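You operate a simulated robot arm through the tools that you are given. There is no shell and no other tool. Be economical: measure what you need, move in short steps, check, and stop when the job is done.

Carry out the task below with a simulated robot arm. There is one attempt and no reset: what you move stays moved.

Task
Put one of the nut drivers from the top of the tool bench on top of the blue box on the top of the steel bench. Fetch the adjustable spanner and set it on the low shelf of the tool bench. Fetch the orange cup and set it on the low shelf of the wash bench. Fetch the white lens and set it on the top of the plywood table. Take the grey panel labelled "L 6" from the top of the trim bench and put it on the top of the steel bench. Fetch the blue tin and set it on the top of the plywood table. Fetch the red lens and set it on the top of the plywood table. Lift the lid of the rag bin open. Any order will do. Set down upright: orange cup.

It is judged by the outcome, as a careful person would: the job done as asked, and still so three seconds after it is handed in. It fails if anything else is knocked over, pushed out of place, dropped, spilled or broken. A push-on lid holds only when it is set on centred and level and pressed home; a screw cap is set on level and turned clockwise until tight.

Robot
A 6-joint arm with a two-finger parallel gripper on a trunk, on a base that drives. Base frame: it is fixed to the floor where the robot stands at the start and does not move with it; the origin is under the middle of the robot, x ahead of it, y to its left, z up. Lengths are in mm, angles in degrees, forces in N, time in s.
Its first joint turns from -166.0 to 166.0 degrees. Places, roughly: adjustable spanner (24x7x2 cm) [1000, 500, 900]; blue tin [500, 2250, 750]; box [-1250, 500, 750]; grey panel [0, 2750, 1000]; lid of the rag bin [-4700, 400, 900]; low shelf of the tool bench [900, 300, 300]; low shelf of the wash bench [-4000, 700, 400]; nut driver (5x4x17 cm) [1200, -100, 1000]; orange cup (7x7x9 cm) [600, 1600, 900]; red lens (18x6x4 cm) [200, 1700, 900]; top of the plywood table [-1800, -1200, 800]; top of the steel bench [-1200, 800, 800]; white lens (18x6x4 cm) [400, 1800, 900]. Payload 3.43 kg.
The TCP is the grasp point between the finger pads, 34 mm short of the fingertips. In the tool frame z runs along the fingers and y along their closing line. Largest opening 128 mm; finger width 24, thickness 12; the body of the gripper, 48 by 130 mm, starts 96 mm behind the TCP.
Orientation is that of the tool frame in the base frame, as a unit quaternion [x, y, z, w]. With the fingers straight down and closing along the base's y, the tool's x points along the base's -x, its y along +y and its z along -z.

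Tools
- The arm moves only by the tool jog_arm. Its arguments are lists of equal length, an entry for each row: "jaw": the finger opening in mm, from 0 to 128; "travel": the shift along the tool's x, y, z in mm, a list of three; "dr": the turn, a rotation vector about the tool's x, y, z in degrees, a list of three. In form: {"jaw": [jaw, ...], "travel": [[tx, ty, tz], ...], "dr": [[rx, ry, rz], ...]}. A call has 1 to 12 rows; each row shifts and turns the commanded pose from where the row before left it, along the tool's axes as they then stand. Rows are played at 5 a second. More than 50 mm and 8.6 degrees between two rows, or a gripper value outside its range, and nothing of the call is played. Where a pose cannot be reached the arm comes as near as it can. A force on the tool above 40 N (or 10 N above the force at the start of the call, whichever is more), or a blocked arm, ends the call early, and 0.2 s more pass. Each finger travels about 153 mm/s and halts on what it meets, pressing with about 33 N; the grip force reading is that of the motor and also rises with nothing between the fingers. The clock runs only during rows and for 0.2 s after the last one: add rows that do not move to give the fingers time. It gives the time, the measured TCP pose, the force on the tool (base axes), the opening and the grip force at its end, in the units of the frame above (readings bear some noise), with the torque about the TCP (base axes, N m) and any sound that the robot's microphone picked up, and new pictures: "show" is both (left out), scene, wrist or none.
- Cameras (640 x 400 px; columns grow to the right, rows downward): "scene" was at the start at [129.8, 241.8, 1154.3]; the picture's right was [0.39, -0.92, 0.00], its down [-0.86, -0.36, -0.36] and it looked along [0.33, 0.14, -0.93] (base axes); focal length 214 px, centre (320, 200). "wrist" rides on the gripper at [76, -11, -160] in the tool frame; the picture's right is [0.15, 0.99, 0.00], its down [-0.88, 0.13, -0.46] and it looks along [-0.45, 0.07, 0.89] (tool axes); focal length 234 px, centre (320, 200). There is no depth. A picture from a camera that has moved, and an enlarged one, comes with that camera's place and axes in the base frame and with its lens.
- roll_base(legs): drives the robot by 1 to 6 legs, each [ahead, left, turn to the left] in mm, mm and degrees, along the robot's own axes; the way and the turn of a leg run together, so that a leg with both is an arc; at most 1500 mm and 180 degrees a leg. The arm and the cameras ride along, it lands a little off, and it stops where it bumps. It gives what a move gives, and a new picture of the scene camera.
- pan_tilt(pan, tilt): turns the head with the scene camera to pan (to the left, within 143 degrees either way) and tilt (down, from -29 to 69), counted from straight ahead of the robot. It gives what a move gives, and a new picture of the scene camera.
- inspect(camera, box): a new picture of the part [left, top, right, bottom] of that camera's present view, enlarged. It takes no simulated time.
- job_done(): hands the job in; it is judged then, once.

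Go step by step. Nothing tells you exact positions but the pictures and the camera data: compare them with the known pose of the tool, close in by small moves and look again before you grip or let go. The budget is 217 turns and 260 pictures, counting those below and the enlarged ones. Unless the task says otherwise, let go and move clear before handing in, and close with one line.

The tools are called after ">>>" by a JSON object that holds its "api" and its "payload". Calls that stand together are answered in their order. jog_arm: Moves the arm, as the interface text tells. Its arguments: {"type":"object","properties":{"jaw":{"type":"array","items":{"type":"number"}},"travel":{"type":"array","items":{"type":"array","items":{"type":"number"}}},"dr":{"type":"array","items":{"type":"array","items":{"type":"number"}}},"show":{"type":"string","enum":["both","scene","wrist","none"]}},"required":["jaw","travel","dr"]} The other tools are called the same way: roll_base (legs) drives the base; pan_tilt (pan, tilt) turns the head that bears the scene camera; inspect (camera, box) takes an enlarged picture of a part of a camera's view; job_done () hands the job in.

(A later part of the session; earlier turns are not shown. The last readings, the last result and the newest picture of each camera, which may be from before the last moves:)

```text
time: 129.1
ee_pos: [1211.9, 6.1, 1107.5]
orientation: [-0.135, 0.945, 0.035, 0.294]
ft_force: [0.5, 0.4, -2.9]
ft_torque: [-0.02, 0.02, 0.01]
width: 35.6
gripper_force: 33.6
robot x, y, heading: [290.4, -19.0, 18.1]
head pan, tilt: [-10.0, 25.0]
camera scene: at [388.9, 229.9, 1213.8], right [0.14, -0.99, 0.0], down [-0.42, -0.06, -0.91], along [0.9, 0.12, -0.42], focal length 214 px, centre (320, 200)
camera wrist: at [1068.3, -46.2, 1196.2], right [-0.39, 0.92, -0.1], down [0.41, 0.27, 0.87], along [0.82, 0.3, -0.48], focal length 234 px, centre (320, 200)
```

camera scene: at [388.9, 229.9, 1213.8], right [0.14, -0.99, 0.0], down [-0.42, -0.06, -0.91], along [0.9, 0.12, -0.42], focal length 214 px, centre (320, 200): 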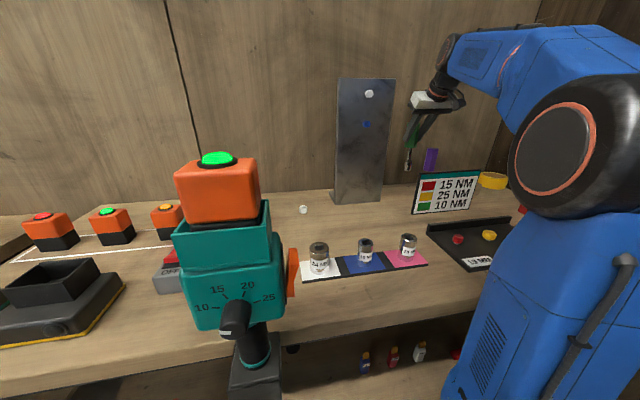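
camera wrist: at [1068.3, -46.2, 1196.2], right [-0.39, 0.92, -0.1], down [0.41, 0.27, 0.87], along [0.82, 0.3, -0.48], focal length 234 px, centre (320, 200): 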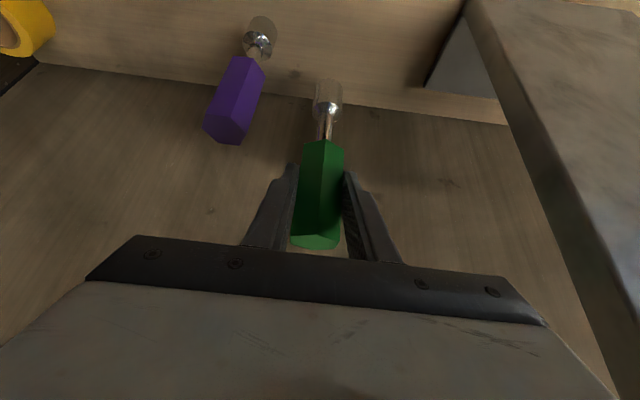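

Nut driver in hand. Raise it well above the sign, back the base off, and retract the arm.

>>> {"api": "jog_arm", "payload": {"jaw": [10, 10, 10, 10], "travel": [[-25.5, -0.6, -37], [-25.5, -0.6, -37], [-12, -0.3, -17], [0, 0, 0]], "dr": [[0, 0, 0], [0, 0, 0], [0, 0, 0], [0, 0, 0]], "show": "none"}}

>>> {"api": "roll_base", "payload": {"legs": [[-190, 0, 0]]}}

```text
time: 130.1
ee_pos: [1213.1, 4.8, 1220.6]
orientation: [-0.135, 0.946, 0.035, 0.294]
ft_force: [0.6, 0.3, -2.4]
ft_torque: [-0.04, 0.02, -0.04]
width: 35.8
gripper_force: 32.9
robot x, y, heading: [291.4, -18.4, 17.7]
head pan, tilt: [-10.0, 25.0]
```

```text
time: 131.6
ee_pos: [1035.3, -53.4, 1218.5]
orientation: [-0.135, 0.946, 0.034, 0.294]
ft_force: [-0.2, 0.0, -2.6]
ft_torque: [0.03, 0.05, 0.0]
width: 35.8
gripper_force: 33.2
robot x, y, heading: [112.5, -73.1, 17.8]
head pan, tilt: [-10.0, 25.0]
camera scene: at [211.2, 172.5, 1213.8], right [0.14, -0.99, 0.0], down [-0.42, -0.06, -0.91], along [0.9, 0.12, -0.42], focal length 214 px, centre (320, 200)
```

scene: 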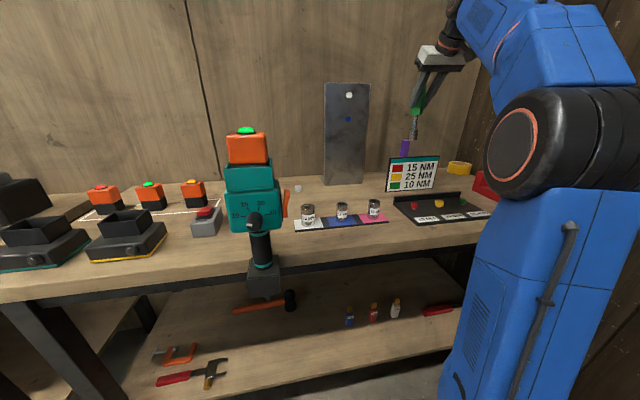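

Now retract the arm before turning around.

>>> {"api": "jog_arm", "payload": {"jaw": [10, 10, 10, 10, 10, 10, 10, 10, 10], "travel": [[37, 19, -25.5], [37, 19, -25.5], [37, 19, -25.5], [37, 19, -25.5], [37, 19, -25.5], [37, 19, -25.5], [37, 19, -25.5], [37, 19, -25.5], [0, 0, 0]], "dr": [[0, 0, 0], [0, 0, 0], [0, 0, 0], [0, 0, 0], [0, 0, 0], [0, 0, 0], [0, 0, 0], [0, 0, 0], [0, 0, 0]], "show": "scene"}}

```text
time: 133.6
ee_pos: [649.3, -6.8, 1222.6]
orientation: [-0.135, 0.946, 0.034, 0.294]
ft_force: [0.3, -0.6, -2.9]
ft_torque: [0.03, 0.04, 0.0]
width: 35.6
gripper_force: 33.0
robot x, y, heading: [113.7, -75.0, 18.0]
head pan, tilt: [-10.0, 25.0]
camera scene: at [211.2, 172.5, 1213.8], right [0.14, -0.99, 0.0], down [-0.42, -0.06, -0.91], along [0.9, 0.12, -0.42], focal length 214 px, centre (320, 200)
```

scene: 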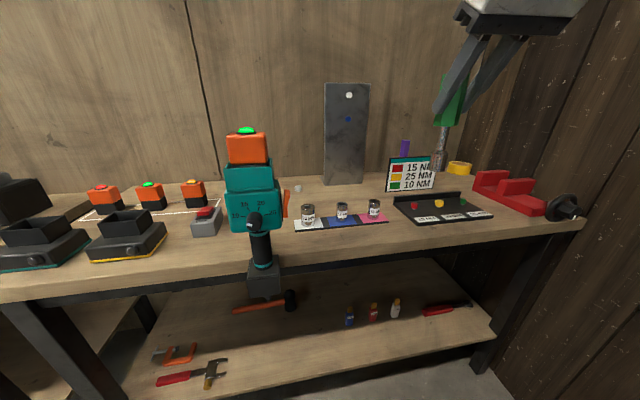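

Now turn around to the right, in two halves.

>>> {"api": "roll_base", "payload": {"legs": [[0, 0, -90]]}}

```text
time: 137.9
ee_pos: [179.2, -610.4, 1221.0]
orientation: [0.574, 0.764, -0.184, 0.232]
ft_force: [-0.2, -0.1, -3.1]
ft_torque: [0.03, 0.02, 0.01]
width: 35.5
gripper_force: 32.9
robot x, y, heading: [110.8, -73.9, -72.3]
head pan, tilt: [-10.0, 25.0]
camera scene: at [356.9, -174.7, 1213.8], right [-0.99, -0.13, 0.0], down [-0.06, 0.42, -0.91], along [0.12, -0.9, -0.42], focal length 214 px, centre (320, 200)
```

scene: 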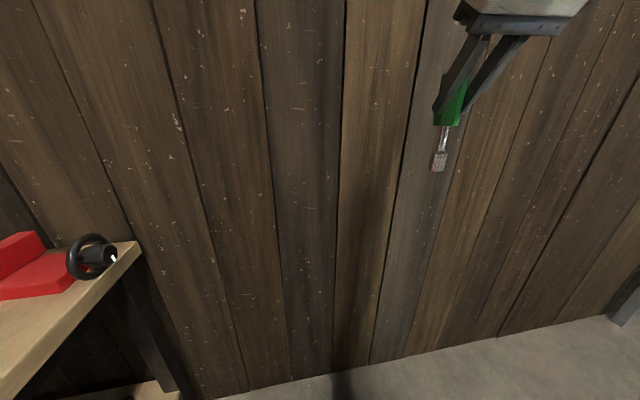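

>>> {"api": "roll_base", "payload": {"legs": [[0, 0, -90]]}}

```text
time: 142.1
ee_pos: [-423.3, -146.6, 1222.1]
orientation: [0.945, 0.139, -0.294, 0.036]
ft_force: [0.0, 0.0, -3.1]
ft_torque: [0.04, -0.06, 0.01]
width: 35.5
gripper_force: 32.8
robot x, y, heading: [113.0, -79.2, -161.6]
head pan, tilt: [-10.0, 25.0]
camera scene: at [12.9, -321.3, 1213.8], right [-0.15, 0.99, 0.0], down [0.42, 0.06, -0.91], along [-0.9, -0.13, -0.42], focal length 214 px, centre (320, 200)
```

scene: 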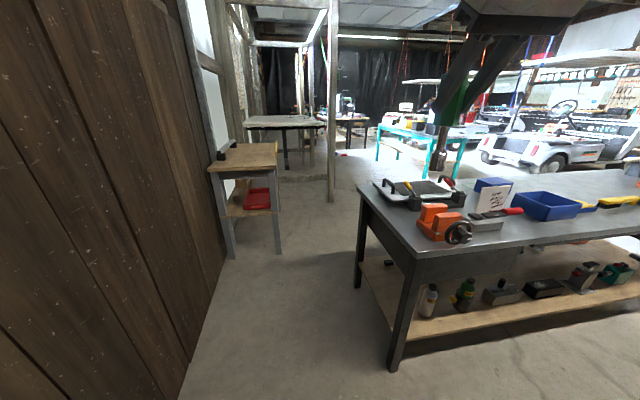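

The steel bench with a blue block-shaped box (behind a card) and a blue open tray is ahead right. I slide along the aisle to stand in front of it.

>>> {"api": "roll_base", "payload": {"legs": [[0, -760, 0]]}}

>>> {"api": "pan_tilt", "payload": {"pan": 0, "tilt": 35}}

```text
time: 146.1
ee_pos: [-658.0, 574.4, 1222.8]
orientation: [0.946, 0.135, -0.293, 0.035]
ft_force: [0.3, -0.2, -2.7]
ft_torque: [0.0, -0.02, -0.03]
width: 35.3
gripper_force: 33.1
robot x, y, heading: [-122.8, 642.7, -162.1]
head pan, tilt: [-10.0, 25.0]
camera scene: at [-223.7, 395.4, 1213.8], right [-0.14, 0.99, 0.0], down [0.42, 0.06, -0.91], along [-0.9, -0.12, -0.42], focal length 214 px, centre (320, 200)
```

scene: 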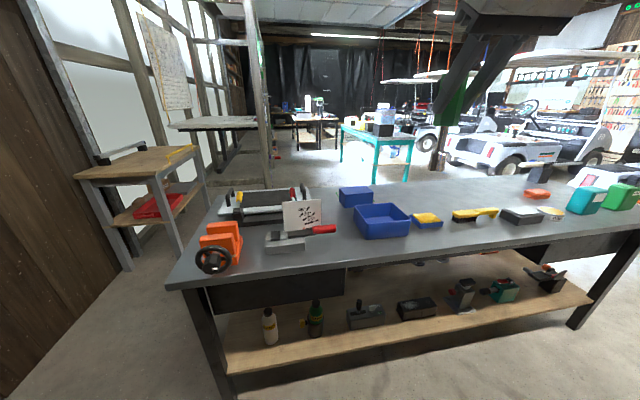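

```text
time: 146.8
ee_pos: [-658.8, 574.3, 1222.7]
orientation: [0.946, 0.134, -0.293, 0.035]
ft_force: [-0.1, 0.1, -2.4]
ft_torque: [0.03, -0.09, 0.0]
width: 35.5
gripper_force: 32.5
robot x, y, heading: [-119.2, 642.2, -161.9]
head pan, tilt: [0.0, 35.0]
camera scene: at [-216.2, 381.0, 1198.1], right [-0.31, 0.95, 0.0], down [0.55, 0.18, -0.82], along [-0.78, -0.25, -0.57], focal length 214 px, centre (320, 200)
```

scene: 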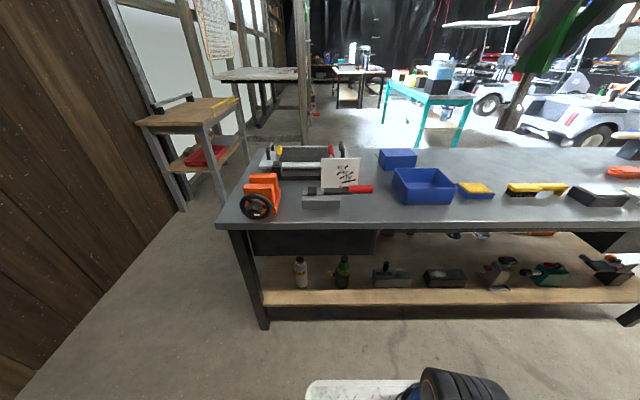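

>>> {"api": "inspect", "payload": {"camera": "scene", "box": [300, 130, 500, 230]}}

```text
3.20 times, centred on (400, 180) of scene
camera zoom: at [-216.2, 381.0, 1198.1], right [-0.31, 0.95, 0.0], down [0.55, 0.18, -0.82], along [-0.78, -0.25, -0.57], focal length 686 px, centre (64, 264)
```

zoom: 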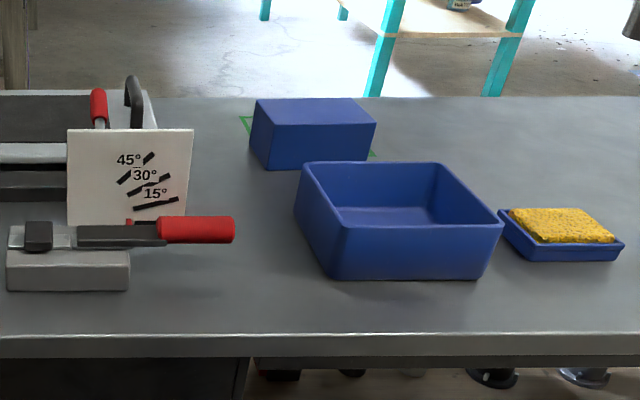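

The closed blue box (about 15×9×6 cm) at ≈(-1106, 426) is the target; its flat top can take the nut driver standing as it stood. Drive ahead 200 mm and extend over it.

>>> {"api": "roll_base", "payload": {"legs": [[200, 0, 0]]}}

>>> {"api": "jog_arm", "payload": {"jaw": [10, 10, 10, 10, 10, 10], "travel": [[-37.2, 0, 25.5], [-37.2, 0, 25.5], [-37.2, 0, 25.5], [-37.2, 0, 25.5], [-37.2, 0, 25.5], [0, 0, 0]], "dr": [[0, 0, 0], [0, 0, 0], [0, 0, 0], [0, 0, 0], [0, 0, 0], [0, 0, 0]]}}

```text
time: 148.4
ee_pos: [-849.2, 511.6, 1222.6]
orientation: [0.946, 0.136, -0.294, 0.035]
ft_force: [-0.6, -0.4, -3.1]
ft_torque: [0.01, -0.05, -0.02]
width: 35.7
gripper_force: 32.4
robot x, y, heading: [-317.5, 579.8, -162.2]
head pan, tilt: [0.0, 35.0]
camera scene: at [-407.2, 319.0, 1198.0], right [-0.31, 0.95, 0.0], down [0.55, 0.18, -0.82], along [-0.78, -0.25, -0.57], focal length 214 px, centre (320, 200)
```

scene: 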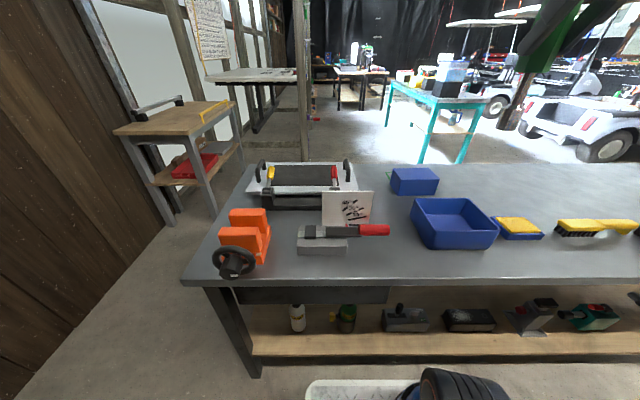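

```text
time: 149.8
ee_pos: [-1065.9, 447.4, 1222.2]
orientation: [0.945, 0.136, -0.294, 0.036]
ft_force: [0.7, 0.5, -2.9]
ft_torque: [0.06, -0.09, 0.02]
width: 35.8
gripper_force: 33.1
robot x, y, heading: [-315.8, 579.2, -162.0]
head pan, tilt: [0.0, 35.0]
camera scene: at [-407.1, 319.0, 1198.0], right [-0.31, 0.95, 0.0], down [0.55, 0.18, -0.82], along [-0.78, -0.25, -0.57], focal length 214 px, centre (320, 200)
camera wrist: at [-922.5, 499.2, 1311.2], right [0.39, -0.92, -0.1], down [-0.41, -0.27, 0.87], along [-0.82, -0.3, -0.48], focal length 234 px, centre (320, 200)
```

scene: 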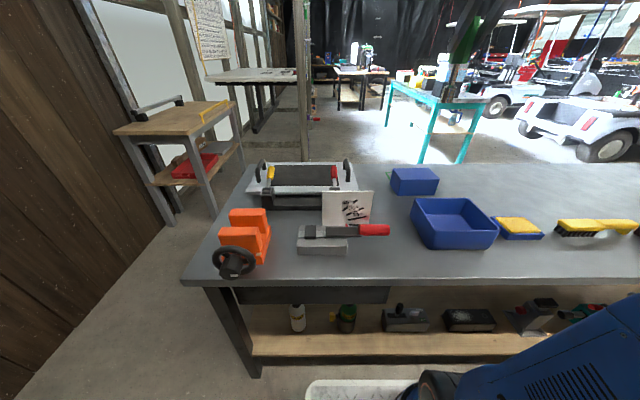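
wrist: 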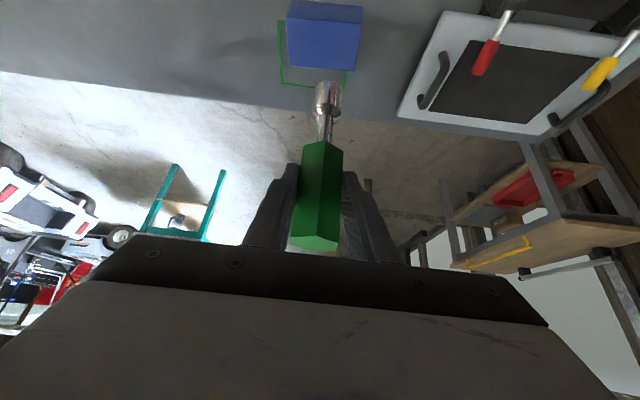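

>>> {"api": "inspect", "payload": {"camera": "scene", "box": [360, 140, 480, 215]}}

>>> {"api": "inspect", "payload": {"camera": "wrist", "box": [240, 0, 400, 120]}}

```text
5.33 times, centred on (420, 178) of scene
camera zoom: at [-407.1, 319.0, 1198.0], right [-0.31, 0.95, 0.0], down [0.55, 0.18, -0.82], along [-0.78, -0.25, -0.57], focal length 1144 px, centre (-213, 320)
```

zoom: 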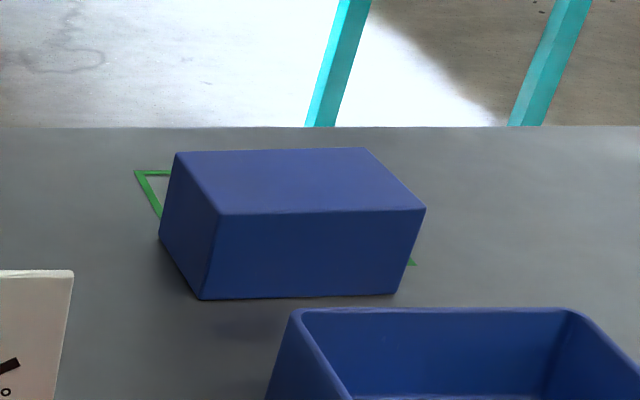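

```text
3.33 times, centred on (320, 60) of wrist
camera zoom: at [-922.5, 499.2, 1311.2], right [0.39, -0.92, -0.1], down [-0.41, -0.27, 0.87], along [-0.82, -0.3, -0.48], focal length 781 px, centre (320, 667)
```

zoom: 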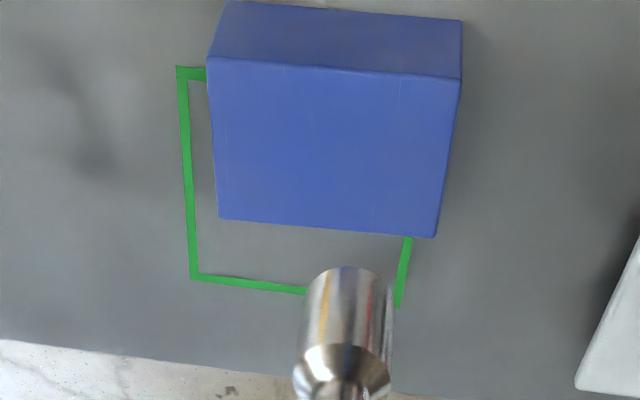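

Triangulating: box top centre ≈(-1180, 438, 824). Move over and lower part way.

>>> {"api": "jog_arm", "payload": {"jaw": [10, 10, 10, 10, 10, 10, 10, 10], "travel": [[-30.7, -7.7, 21.2], [-30.7, -7.7, 21.2], [-30.7, -7.7, 21.2], [22.6, 0.5, 32.9], [22.6, 0.5, 32.9], [22.6, 0.5, 32.9], [22.6, 0.5, 32.9], [0, 0, 0]], "dr": [[0, 0, 0], [0, 0, 0], [0, 0, 0], [0, 0, 0], [0, 0, 0], [0, 0, 0], [0, 0, 0], [0, 0, 0]]}}

>>> {"api": "inspect", "payload": {"camera": "scene", "box": [360, 80, 520, 200]}}

```text
time: 151.7
ee_pos: [-1179.9, 439.7, 1063.6]
orientation: [0.946, 0.136, -0.294, 0.035]
ft_force: [-0.6, 0.1, -2.4]
ft_torque: [0.0, -0.05, -0.02]
width: 35.7
gripper_force: 32.8
robot x, y, heading: [-314.6, 577.9, -162.1]
head pan, tilt: [0.0, 35.0]
camera scene: at [-407.3, 319.0, 1198.0], right [-0.31, 0.95, 0.0], down [0.55, 0.18, -0.82], along [-0.78, -0.25, -0.57], focal length 214 px, centre (320, 200)
camera wrist: at [-1035.4, 491.5, 1151.1], right [0.39, -0.92, -0.1], down [-0.41, -0.27, 0.87], along [-0.82, -0.3, -0.48], focal length 234 px, centre (320, 200)
```

scene: 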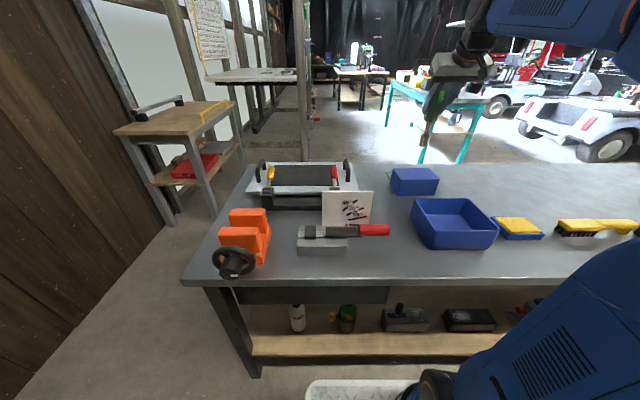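
wrist: 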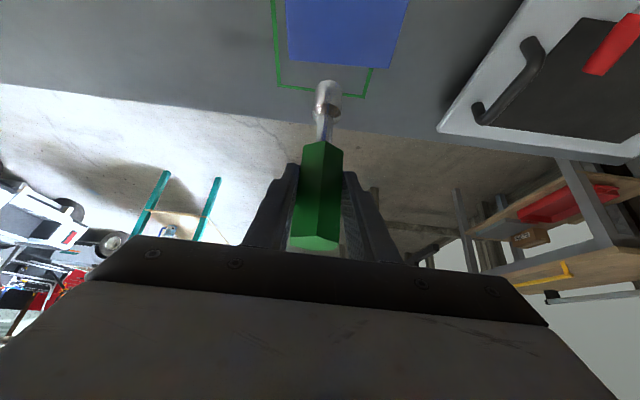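

```text
3.33 times, centred on (440, 140) of scene
camera zoom: at [-407.3, 319.0, 1198.0], right [-0.31, 0.95, 0.0], down [0.55, 0.18, -0.82], along [-0.78, -0.25, -0.57], focal length 715 px, centre (-80, 400)
```

zoom: 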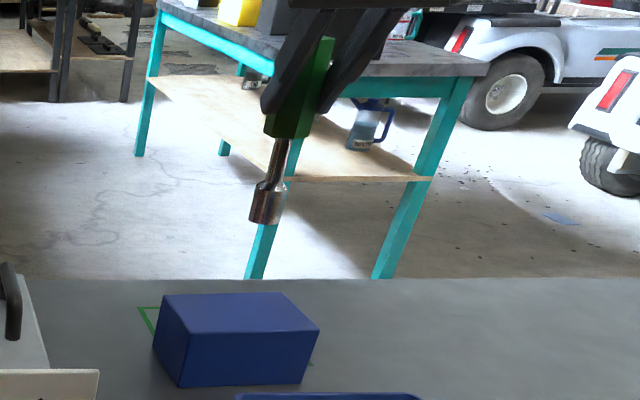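

The socket end is right above the box centre. Lower to just above contact.

>>> {"api": "jog_arm", "payload": {"jaw": [10, 10, 10, 10], "travel": [[22.6, 0.5, 32.9], [22.6, 0.5, 32.9], [5.6, 0.1, 8.2], [0, 0, 0]], "dr": [[0, 0, 0], [0, 0, 0], [0, 0, 0], [0, 0, 0]], "show": "wrist"}}

>>> {"api": "inspect", "payload": {"camera": "scene", "box": [380, 110, 480, 200]}}

```text
time: 152.7
ee_pos: [-1179.4, 438.3, 973.1]
orientation: [0.945, 0.136, -0.294, 0.036]
ft_force: [-0.2, -0.8, -3.4]
ft_torque: [0.01, -0.08, 0.0]
width: 35.7
gripper_force: 32.6
robot x, y, heading: [-313.7, 577.8, -162.0]
head pan, tilt: [0.0, 35.0]
camera wrist: at [-1035.3, 491.6, 1061.0], right [0.39, -0.92, -0.1], down [-0.41, -0.27, 0.87], along [-0.82, -0.3, -0.48], focal length 234 px, centre (320, 200)
```

wrist: 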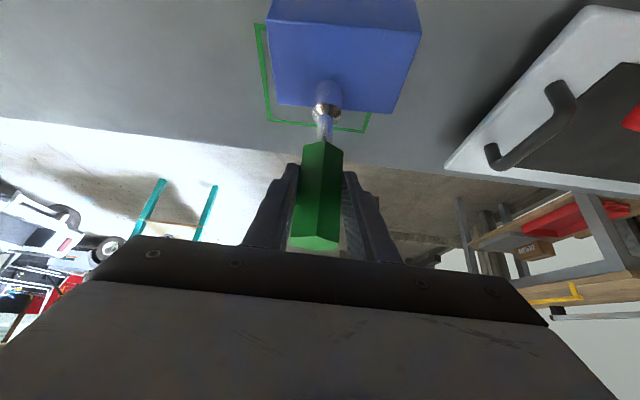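

```text
4.44 times, centred on (430, 155) of scene
camera zoom: at [-407.2, 319.0, 1198.0], right [-0.31, 0.95, 0.0], down [0.55, 0.18, -0.82], along [-0.78, -0.25, -0.57], focal length 953 px, centre (-169, 400)
```

zoom: 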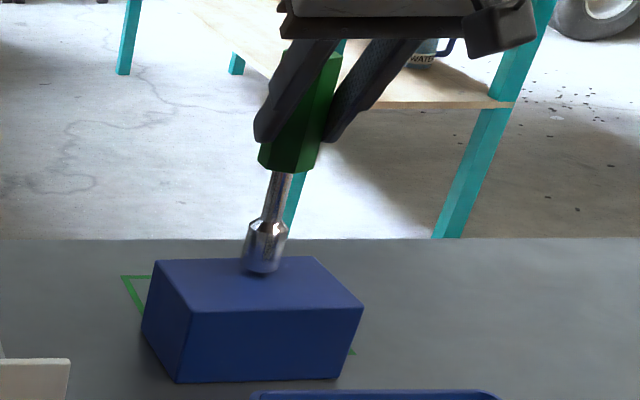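

Nearly down; final small steps until contact.

>>> {"api": "jog_arm", "payload": {"jaw": [10, 10, 10, 10, 10], "travel": [[2.8, 0, 4.1], [2.3, 0, 3.3], [1.7, 0, 2.5], [1.7, 0, 2.5], [0, 0, 0]], "dr": [[0, 0, 0], [0, 0, 0], [0, 0, 0], [0, 0, 0], [0, 0, 0]], "show": "none"}}

>>> {"api": "inspect", "payload": {"camera": "scene", "box": [380, 110, 480, 200]}}

```text
time: 153.8
ee_pos: [-1179.1, 439.6, 958.2]
orientation: [0.946, 0.136, -0.294, 0.035]
ft_force: [1.3, 0.4, 23.6]
ft_torque: [-0.29, 0.35, -0.03]
width: 35.9
gripper_force: 33.1
robot x, y, heading: [-311.9, 581.0, -162.1]
head pan, tilt: [0.0, 35.0]
```

```text
4.44 times, centred on (430, 155) of scene
camera zoom: at [-406.3, 319.1, 1198.1], right [-0.31, 0.95, 0.0], down [0.55, 0.18, -0.82], along [-0.78, -0.25, -0.57], focal length 953 px, centre (-169, 400)
```

zoom: 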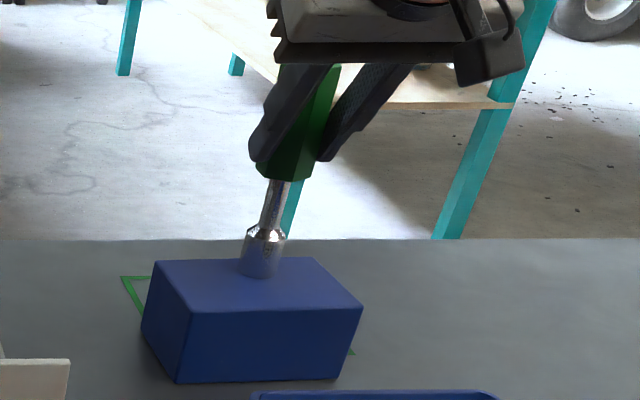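

Contact made. Ease up 1 mm, open, and check that it stands.

>>> {"api": "jog_arm", "payload": {"jaw": [10, 36, 40, 46, 56, 64, 64], "travel": [[-0.7, 0, -1], [0, 0, 0], [0, 0, 0], [0, 0, 0], [0, 0, 0], [0, 0, 0], [0, 0, 0]], "dr": [[0, 0, 0], [0, 0, 0], [0, 0, 0], [0, 0, 0], [0, 0, 0], [0, 0, 0], [0, 0, 0]], "show": "wrist"}}

>>> {"api": "inspect", "payload": {"camera": "scene", "box": [380, 110, 480, 200]}}

```text
time: 155.4
ee_pos: [-1179.2, 440.7, 958.4]
orientation: [0.946, 0.136, -0.294, 0.035]
ft_force: [-0.4, 0.0, 0.4]
ft_torque: [-0.02, 0.0, -0.01]
width: 63.7
gripper_force: 0.1
robot x, y, heading: [-313.5, 584.3, -161.8]
head pan, tilt: [0.0, 35.0]
camera wrist: at [-1035.5, 492.1, 1046.8], right [0.39, -0.92, -0.1], down [-0.41, -0.27, 0.87], along [-0.82, -0.3, -0.48], focal length 234 px, centre (320, 200)
```

wrist: 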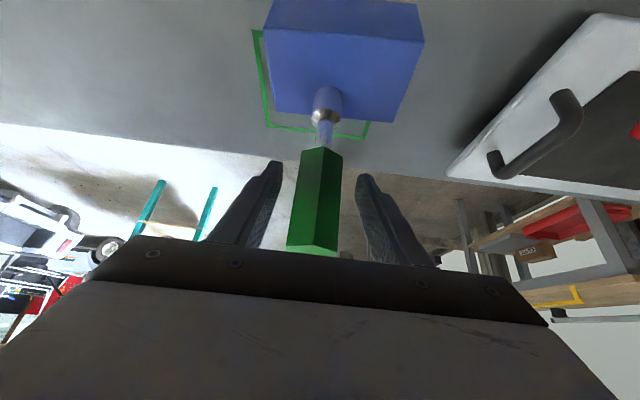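

```text
4.44 times, centred on (430, 155) of scene
camera zoom: at [-407.1, 319.0, 1198.0], right [-0.31, 0.95, 0.0], down [0.55, 0.18, -0.82], along [-0.78, -0.25, -0.57], focal length 953 px, centre (-169, 400)
```

zoom: 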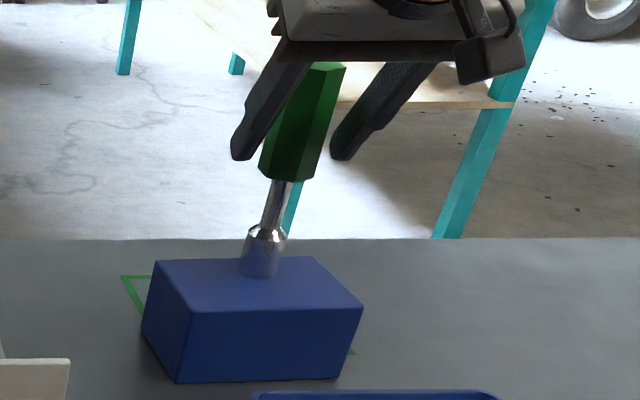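

It stands freely. Withdraw along the fingers.

>>> {"api": "jog_arm", "payload": {"jaw": [70, 76, 76, 76, 76], "travel": [[0, 0, -25], [0, 0, -40], [0, 0, -45], [0, 0, -45], [0, 0, 0]], "dr": [[0, 0, 0], [0, 0, 0], [0, 0, 0], [0, 0, 0], [0, 0, 0]], "show": "scene"}}

```text
time: 156.7
ee_pos: [-1095.6, 464.5, 1085.7]
orientation: [0.946, 0.136, -0.293, 0.035]
ft_force: [0.5, 0.5, 0.4]
ft_torque: [0.02, -0.01, 0.02]
width: 76.1
gripper_force: 0.1
robot x, y, heading: [-314.6, 579.9, -161.9]
head pan, tilt: [0.0, 35.0]
camera scene: at [-407.2, 319.0, 1198.0], right [-0.31, 0.95, 0.0], down [0.55, 0.18, -0.82], along [-0.78, -0.25, -0.57], focal length 214 px, centre (320, 200)
```

scene: 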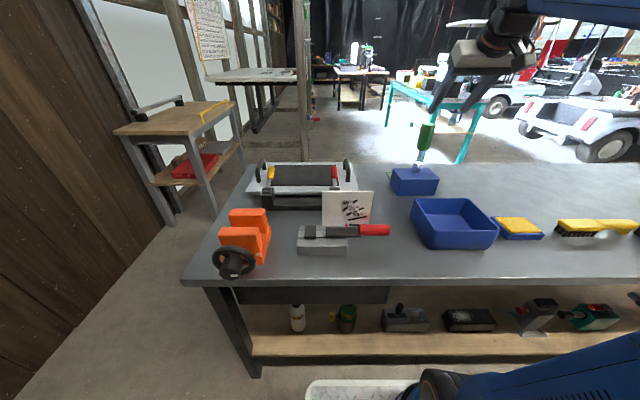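

The nut driver stands on the blue box. Next the trim bench: retract, un-tilt, turn around, and slide along the aisle to it.

>>> {"api": "jog_arm", "payload": {"jaw": [100, 100, 100, 100, 100, 100, 100], "travel": [[28.5, 0, -37], [33, 0, -34], [35, 0, -31], [38.6, 0, -27], [41, 0, -23], [43, 0, -20], [0, 0, 0]], "dr": [[0, 5.7, 0], [0, 5.7, 0], [0, 5.7, 0], [0, 5.7, 0], [0, 5.7, 0], [0, 5.7, 0], [0, 0, 0]], "show": "none"}}

>>> {"api": "roll_base", "payload": {"legs": [[-190, 0, 0], [0, 0, 90], [0, 0, 92]]}}

>>> {"api": "roll_base", "payload": {"legs": [[0, 850, 0]]}}

```text
time: 158.2
ee_pos: [-843.7, 537.5, 1151.1]
orientation: [0.99, 0.141, -0.006, -0.005]
ft_force: [0.1, 0.6, 0.5]
ft_torque: [0.02, -0.01, 0.01]
width: 99.9
gripper_force: 0.1
out of reach, approached as far as the arm can: row 6
robot x, y, heading: [-315.9, 575.4, -162.0]
head pan, tilt: [0.0, 35.0]
```

```text
time: 167.6
ee_pos: [392.2, 718.6, 1150.5]
orientation: [-0.176, 0.984, -0.005, 0.006]
ft_force: [-0.6, 0.6, -0.4]
ft_torque: [0.0, 0.01, 0.03]
width: 99.8
gripper_force: 0.0
robot x, y, heading: [-128.7, 634.8, 21.8]
head pan, tilt: [0.0, 35.0]
camera scene: at [-62.5, 905.2, 1198.0], right [0.38, -0.93, 0.0], down [-0.53, -0.22, -0.82], along [0.76, 0.31, -0.57], focal length 214 px, centre (320, 200)
```

scene: 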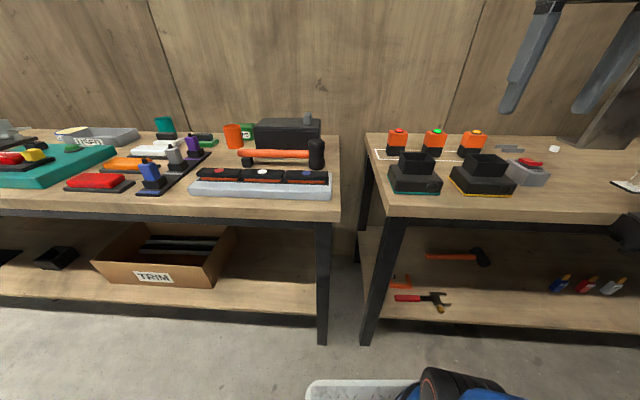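

```text
time: 172.0
ee_pos: [81.1, 1489.7, 1150.2]
orientation: [-0.174, 0.985, -0.006, 0.006]
ft_force: [-0.1, 0.2, 0.3]
ft_torque: [0.01, -0.01, -0.01]
width: 99.9
gripper_force: 0.0
robot x, y, heading: [-446.9, 1414.4, 22.0]
head pan, tilt: [0.0, 35.0]
camera scene: at [-373.7, 1679.1, 1198.0], right [0.37, -0.93, 0.0], down [-0.53, -0.21, -0.82], along [0.76, 0.31, -0.57], focal length 214 px, centre (320, 200)
```

scene: 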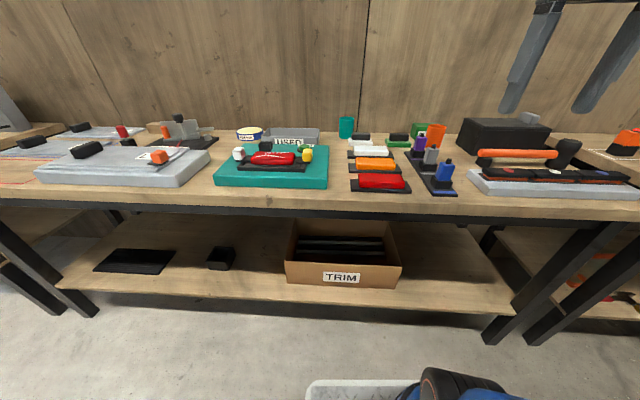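

>>> {"api": "inspect", "payload": {"camera": "scene", "box": [205, 105, 465, 220]}}

```text
2.46 times, centred on (335, 162) of scene
camera zoom: at [-373.7, 1679.1, 1198.0], right [0.37, -0.93, 0.0], down [-0.53, -0.21, -0.82], along [0.76, 0.31, -0.57], focal length 528 px, centre (283, 292)
```

zoom: 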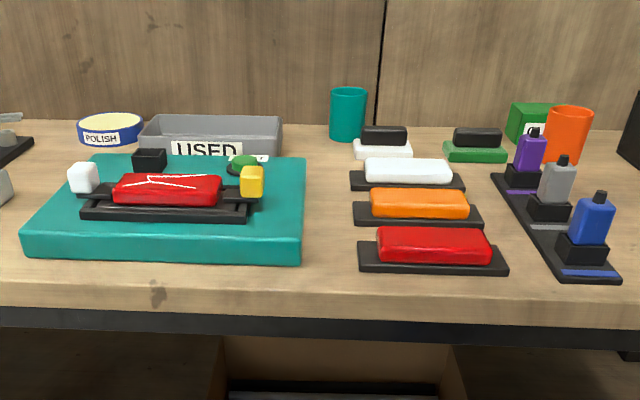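

Identified: red lens ≈(191,1720), white lens ≈(410,1791), polish tin (blue) ≈(378,2315), orange cup ≈(541,1574). I take the red lens first: rotate the tool 88° and move above it.

>>> {"api": "jog_arm", "payload": {"jaw": [100, 100, 100, 100, 100, 100, 100, 100, 100, 100, 100], "travel": [[0, 0, 0], [0, 0, 0], [0, 0, 0], [0, 0, 0], [0, 0, 0], [0, 0, 0], [0, 0, 0], [0, 0, 0], [0, 0, 0], [0, 0, 0], [0, 0, 0]], "dr": [[0, 0, 8], [0, 0, 8], [0, 0, 8], [0, 0, 8], [0, 0, 8], [0, 0, 8], [0, 0, 8], [0, 0, 8], [0, 0, 8], [0, 0, 8], [0, 0, 8]], "show": "none"}}

>>> {"api": "jog_arm", "payload": {"jaw": [100, 100, 100, 100, 100, 100, 100], "travel": [[34, 35, 0], [34, 35, 0], [34, 35, 0], [34, 35, 0], [34, 35, 0], [0, 0, 40], [0, 0, 0]], "dr": [[0, 0, 0], [0, 0, 0], [0, 0, 0], [0, 0, 0], [0, 0, 0], [0, 0, 0], [0, 0, 0]], "show": "wrist"}}

```text
time: 174.4
ee_pos: [80.5, 1491.1, 1149.7]
orientation: [0.56, 0.829, 0.001, 0.009]
ft_force: [0.1, 0.4, 0.4]
ft_torque: [-0.02, 0.0, 0.01]
width: 100.1
gripper_force: 0.2
robot x, y, heading: [-445.4, 1413.9, 22.2]
head pan, tilt: [0.0, 35.0]
```

```text
time: 176.0
ee_pos: [180.2, 1714.6, 1110.9]
orientation: [0.559, 0.829, 0.0, 0.009]
ft_force: [0.4, 0.1, 1.2]
ft_torque: [0.02, 0.01, 0.02]
width: 100.1
gripper_force: 0.1
robot x, y, heading: [-447.2, 1412.4, 22.0]
head pan, tilt: [0.0, 35.0]
camera wrist: at [139.2, 1781.8, 1268.5], right [0.86, 0.51, 0.01], down [0.44, -0.76, 0.47], along [0.24, -0.4, -0.88], focal length 234 px, centre (320, 200)
```

wrist: 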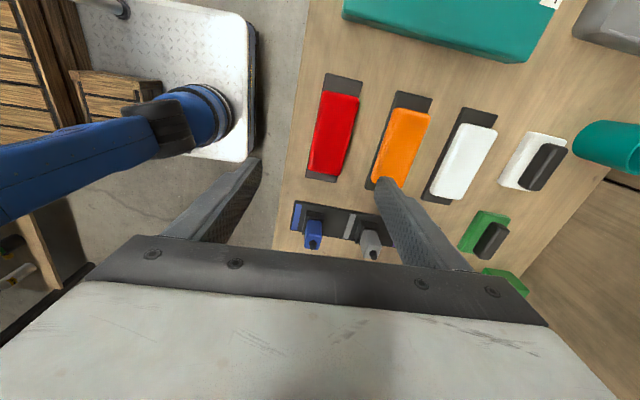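

Red lens centre ≈(199,1724), slightly rotated. Align and descend.

>>> {"api": "jog_arm", "payload": {"jaw": [100, 100, 100, 100, 100, 100], "travel": [[2.7, 21, 0], [0, 0, 45], [0, 0, 45], [0, 0, 45], [0, 0, 25], [0, 0, 0]], "dr": [[0, 0, 4], [0, 1, 0], [0, 0, 0], [0, 0, 0], [0, 0, 0], [0, 0, 0]], "show": "wrist"}}

>>> {"api": "inspect", "payload": {"camera": "scene", "box": [340, 110, 440, 210]}}

```text
time: 177.4
ee_pos: [198.4, 1723.2, 951.1]
orientation: [0.587, 0.81, 0.005, 0.001]
ft_force: [0.6, -0.5, -0.5]
ft_torque: [0.0, 0.0, 0.02]
width: 99.7
gripper_force: 0.1
robot x, y, heading: [-445.5, 1414.6, 22.0]
head pan, tilt: [0.0, 35.0]
camera wrist: at [163.4, 1790.1, 1108.6], right [0.9, 0.45, 0.01], down [0.39, -0.8, 0.45], along [0.21, -0.4, -0.89], focal length 234 px, centre (320, 200)
```

wrist: 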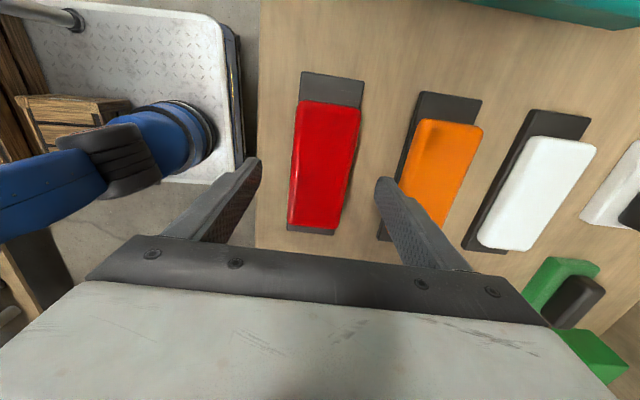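

```text
4.00 times, centred on (390, 160) of scene
camera zoom: at [-373.7, 1679.1, 1198.0], right [0.37, -0.93, 0.0], down [-0.53, -0.21, -0.82], along [0.76, 0.31, -0.57], focal length 858 px, centre (40, 360)
```

zoom: 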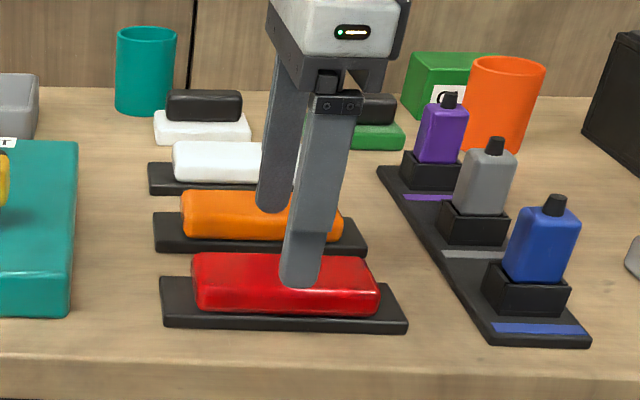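

Centred. Narrow slightly, descend to grip height, and close.

>>> {"api": "jog_arm", "payload": {"jaw": [84, 84, 84, 60, 40, 40, 40, 40], "travel": [[0, 0, 0], [0, 0, 10], [0, 0, 8], [0, 0, 0], [0, 0, 0], [0, 0, 0], [0, 0, -15], [0, 0, -40]], "dr": [[0, 0, 0], [0, 0, 0], [0, 0, 0], [0, 0, 0], [0, 0, 0], [0, 0, 0], [0, 0, 0], [0, 0, 0]], "show": "wrist"}}

```text
time: 179.2
ee_pos: [198.3, 1725.8, 986.0]
orientation: [0.587, 0.809, 0.005, 0.001]
ft_force: [0.1, -0.2, -0.8]
ft_torque: [0.0, -0.01, -0.04]
width: 39.8
gripper_force: 0.2
robot x, y, heading: [-440.5, 1416.9, 21.9]
head pan, tilt: [0.0, 35.0]
camera wrist: at [162.0, 1792.5, 1145.1], right [0.89, 0.45, 0.01], down [0.39, -0.8, 0.45], along [0.21, -0.4, -0.89], focal length 234 px, centre (320, 200)
```

wrist: 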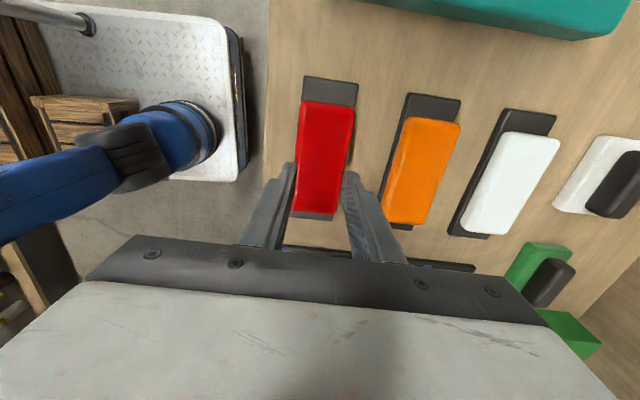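

The fingers closed above the lens; it is lower than thought. Open, go lower and close with a tighter command.

>>> {"api": "jog_arm", "payload": {"jaw": [84, 84, 84, 84, 84], "travel": [[0, 0, 0], [0, 0, 40], [0, 0, 16], [0, 0, 8], [0, 0, 0]], "dr": [[0, 0, 0], [0, 0, 0], [0, 0, 0], [0, 0, 0], [0, 0, 0]], "show": "none"}}

>>> {"api": "inspect", "payload": {"camera": "scene", "box": [340, 130, 440, 210]}}

```text
time: 180.4
ee_pos: [198.9, 1724.8, 922.0]
orientation: [0.587, 0.81, 0.005, 0.002]
ft_force: [-0.5, 0.4, 0.1]
ft_torque: [-0.01, 0.02, 0.0]
width: 84.3
gripper_force: 0.1
robot x, y, heading: [-448.0, 1416.4, 21.8]
head pan, tilt: [0.0, 35.0]
```

```text
5.00 times, centred on (390, 170) of scene
camera zoom: at [-373.7, 1679.1, 1198.0], right [0.37, -0.93, 0.0], down [-0.53, -0.21, -0.82], along [0.76, 0.31, -0.57], focal length 1072 px, centre (-30, 350)
```

zoom: 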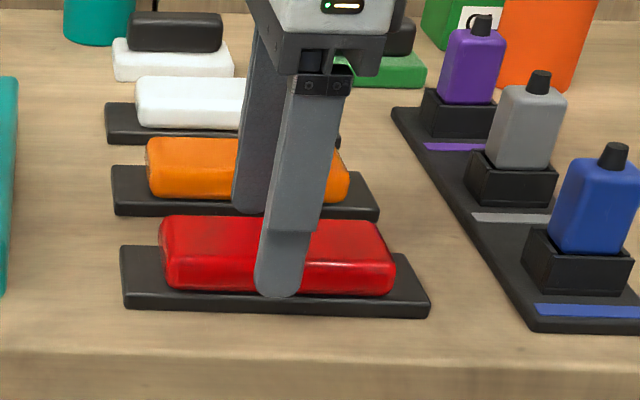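

>>> {"api": "jog_arm", "payload": {"jaw": [60, 20, 20, 20, 20, 20, 20, 20], "travel": [[0, 0, 0], [0, 0, 0], [0, 0, 0], [0, 0, 0], [0, 0, -10], [0, 0, -30], [0, 0, -50], [0, 0, -50]], "dr": [[0, 0, 0], [0, 0, 0], [0, 0, 0], [0, 0, 0], [0, 0, 0], [0, 0, 0], [0, 0, 0], [0, 0, 0]], "show": "wrist"}}

```text
time: 182.2
ee_pos: [197.1, 1723.7, 1062.7]
orientation: [0.587, 0.81, 0.006, 0.002]
ft_force: [0.4, -0.6, -1.3]
ft_torque: [0.0, 0.01, 0.0]
width: 59.0
gripper_force: 32.9
robot x, y, heading: [-444.5, 1410.6, 22.0]
head pan, tilt: [0.0, 35.0]
camera wrist: at [161.4, 1790.9, 1222.0], right [0.9, 0.45, 0.01], down [0.39, -0.8, 0.45], along [0.21, -0.4, -0.89], focal length 234 px, centre (320, 200)
```

wrist: 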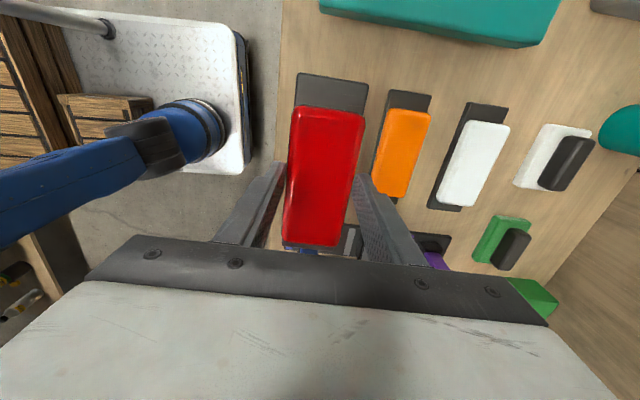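

Red lens held. Retract, turn to face the steel bench side, then travel down the aisle and on toward the plywood table.

>>> {"api": "jog_arm", "payload": {"jaw": [20, 20, 20, 20, 20], "travel": [[-10, -44, -20], [-20, -40, -20], [-20, -40, -20], [-20, -40, -20], [-20, -30, -20]], "dr": [[0, 0, 0], [0, 0, 0], [0, 0, 0], [0, 0, 0], [0, 0, 0]], "show": "none"}}

>>> {"api": "roll_base", "payload": {"legs": [[-50, 0, 0], [0, 0, 88], [0, 0, 88], [0, 1100, 0], [0, 740, 0]]}}

```text
time: 183.4
ee_pos: [43.0, 1576.9, 1151.4]
orientation: [0.587, 0.809, 0.007, 0.003]
ft_force: [0.4, -0.3, -1.4]
ft_torque: [0.01, 0.05, 0.0]
width: 59.4
gripper_force: 33.2
out of reach, approached as far as the arm can: row 5
robot x, y, heading: [-445.9, 1411.6, 21.9]
head pan, tilt: [0.0, 35.0]
```

```text
time: 200.5
ee_pos: [-397.2, -452.2, 1151.3]
orientation: [0.798, -0.603, -0.003, 0.008]
ft_force: [0.5, 0.6, -1.2]
ft_torque: [-0.01, -0.02, -0.02]
width: 59.0
gripper_force: 33.5
robot x, y, heading: [100.9, -305.6, -160.6]
head pan, tilt: [0.0, 35.0]
camera scene: at [11.8, -569.5, 1198.0], right [-0.34, 0.94, 0.0], down [0.54, 0.19, -0.82], along [-0.77, -0.27, -0.57], focal length 214 px, centre (320, 200)
```

scene: 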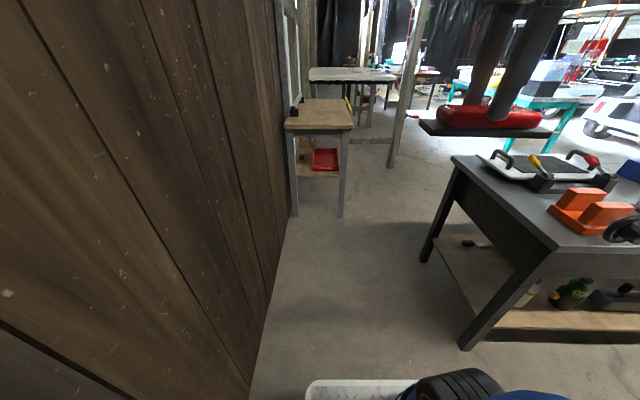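

The lens comes together with its black base plate as one piece. The plywood table is ahead-left; drive up to it.

>>> {"api": "roll_base", "payload": {"legs": [[850, 120, -1]]}}

```text
time: 205.0
ee_pos: [-1154.3, -830.3, 1151.3]
orientation: [0.792, -0.611, -0.002, 0.008]
ft_force: [-0.1, 0.0, -0.6]
ft_torque: [-0.03, -0.03, 0.01]
width: 59.2
gripper_force: 32.7
robot x, y, heading: [-656.7, -697.1, -161.5]
head pan, tilt: [0.0, 35.0]
camera scene: at [-748.8, -955.0, 1198.0], right [-0.32, 0.95, 0.0], down [0.54, 0.18, -0.82], along [-0.78, -0.26, -0.57], focal length 214 px, centre (320, 200)
```

scene: 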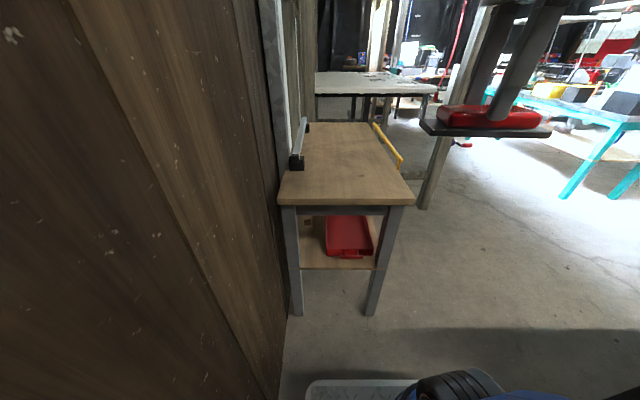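

Table top is free in the middle. Drive 130 mm nearer, extend the lens over it, and lower partly.

>>> {"api": "roll_base", "payload": {"legs": [[130, 0, 0]]}}

>>> {"api": "jog_arm", "payload": {"jaw": [20, 20, 20, 20, 20, 20, 20, 20, 20, 20, 20, 20], "travel": [[18, 43, 0], [18, 43, 0], [18, 43, 0], [18, 43, 0], [18, 43, 0], [18, 43, 0], [18, 43, 0], [18, 43, 0], [18, 43, 0], [0, 0, 45], [0, 0, 45], [0, 0, 45]], "dr": [[0, 0, 0], [0, 0, 0], [0, 0, 0], [0, 0, 0], [0, 0, 0], [0, 0, 0], [0, 0, 0], [0, 0, 0], [0, 0, 0], [0, 0, 0], [0, 0, 0], [0, 0, 0]], "show": "none"}}

>>> {"api": "jog_arm", "payload": {"jaw": [20, 20, 20], "travel": [[0, 0, 45], [0, 0, 40], [0, 0, 0]], "dr": [[0, 0, 0], [0, 0, 0], [0, 0, 0]]}}

```text
time: 206.3
ee_pos: [-1279.3, -871.4, 1150.8]
orientation: [0.791, -0.612, -0.003, 0.008]
ft_force: [-0.5, -0.2, -1.3]
ft_torque: [0.0, 0.02, 0.0]
width: 59.0
gripper_force: 32.8
robot x, y, heading: [-782.6, -734.9, -161.4]
head pan, tilt: [0.0, 35.0]
camera scene: at [-873.9, -996.7, 1198.0], right [-0.32, 0.95, 0.0], down [0.54, 0.18, -0.82], along [-0.78, -0.26, -0.57], focal length 214 px, centre (320, 200)
```

scene: 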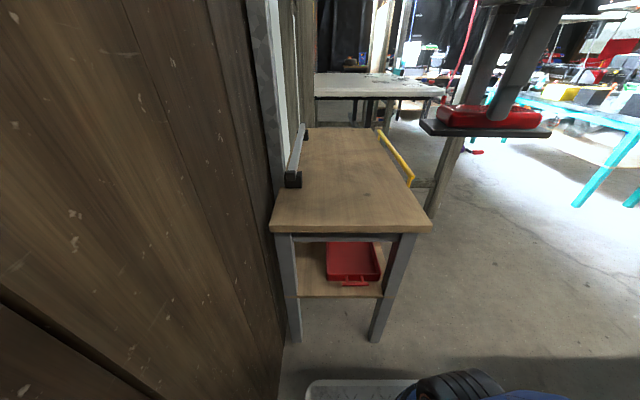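

```text
time: 208.9
ee_pos: [-1606.1, -1121.5, 992.4]
orientation: [0.791, -0.611, -0.003, 0.008]
ft_force: [-0.3, 1.3, -1.4]
ft_torque: [-0.05, 0.0, 0.02]
width: 59.3
gripper_force: 32.9
out of reach, approached as far as the arm can: row 8, 9
robot x, y, heading: [-783.6, -733.6, -161.7]
head pan, tilt: [0.0, 35.0]
```

```text
time: 209.7
ee_pos: [-1607.2, -1121.4, 910.0]
orientation: [0.791, -0.611, -0.002, 0.007]
ft_force: [0.4, 1.2, -1.0]
ft_torque: [0.01, 0.01, 0.03]
width: 59.1
gripper_force: 33.8
robot x, y, heading: [-781.4, -736.0, -161.6]
head pan, tilt: [0.0, 35.0]
camera scene: at [-873.9, -996.8, 1198.0], right [-0.32, 0.95, 0.0], down [0.54, 0.18, -0.82], along [-0.78, -0.26, -0.57], focal length 214 px, centre (320, 200)
camera wrist: at [-1575.0, -1190.5, 1068.8], right [-0.92, -0.39, 0.02], down [-0.34, 0.82, 0.45], along [-0.19, 0.41, -0.89], focal length 234 px, centre (320, 200)
```

scene: 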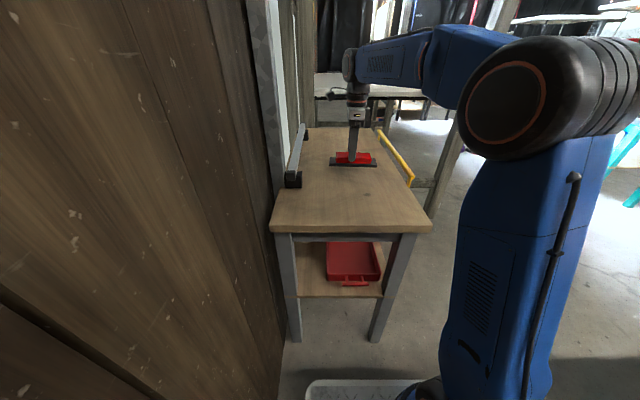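
wrist: 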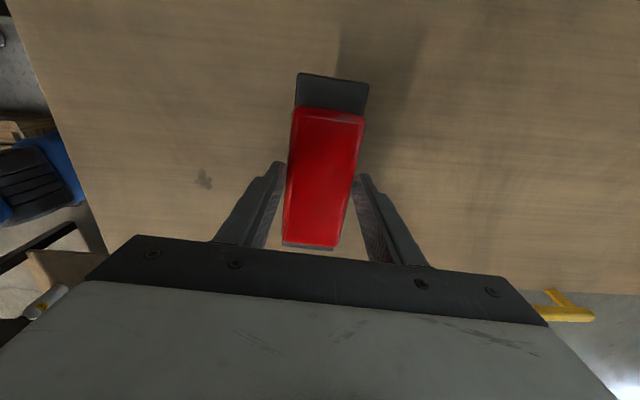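

Over the table; lower to contact.

>>> {"api": "jog_arm", "payload": {"jaw": [20, 20, 20, 20, 20, 20, 20, 20, 20], "travel": [[0, 0, 20], [0, 0, 20], [0, 0, 8], [0, 0, 5], [0, 0, 5], [0, 0, 5], [0, 0, 4], [0, 0, 4], [0, 0, 4]], "dr": [[0, 0, 0], [0, 0, 0], [0, 0, 0], [0, 0, 0], [0, 0, 0], [0, 0, 0], [0, 0, 0], [0, 0, 0], [0, 0, 0]], "show": "none"}}

```text
time: 211.4
ee_pos: [-1607.1, -1121.7, 847.2]
orientation: [0.792, -0.611, -0.004, 0.01]
ft_force: [3.5, 1.7, 13.8]
ft_torque: [0.51, -0.54, 0.04]
width: 59.1
gripper_force: 33.1
robot x, y, heading: [-780.4, -738.3, -161.7]
head pan, tilt: [0.0, 35.0]
stopped in row 8: the force on the tool passed its limit at 46 N (the readings are from after the stop); the commanded pose is now the measured one
```

Contact. Release and rise.

>>> {"api": "jog_arm", "payload": {"jaw": [40, 62, 68, 76, 90, 90, 90, 90, 90], "travel": [[0, 0, -1.5], [0, 0, 0], [0, 0, 0], [0, 0, 0], [0, 0, 0], [0, 0, -15], [0, 0, -40], [0, 0, -45], [0, 0, -45]], "dr": [[0, 0, 0], [0, 0, 0], [0, 0, 0], [0, 0, 0], [0, 0, 0], [0, 0, 0], [0, 0, 0], [0, 0, 0], [0, 0, 0]], "show": "wrist"}}

```text
time: 213.4
ee_pos: [-1604.8, -1120.5, 992.9]
orientation: [0.792, -0.61, -0.003, 0.009]
ft_force: [-0.1, -0.4, 0.5]
ft_torque: [0.0, -0.04, -0.01]
width: 89.9
gripper_force: 0.0
robot x, y, heading: [-783.6, -734.5, -161.4]
head pan, tilt: [0.0, 35.0]
camera wrist: at [-1572.8, -1188.9, 1152.7], right [-0.92, -0.39, 0.02], down [-0.34, 0.82, 0.45], along [-0.19, 0.41, -0.89], focal length 234 px, centre (320, 200)
```

wrist: 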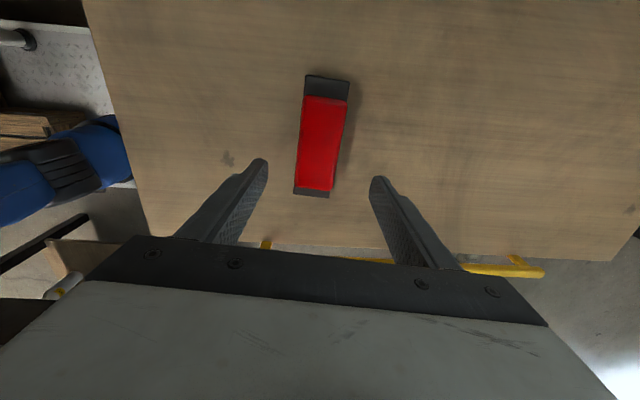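

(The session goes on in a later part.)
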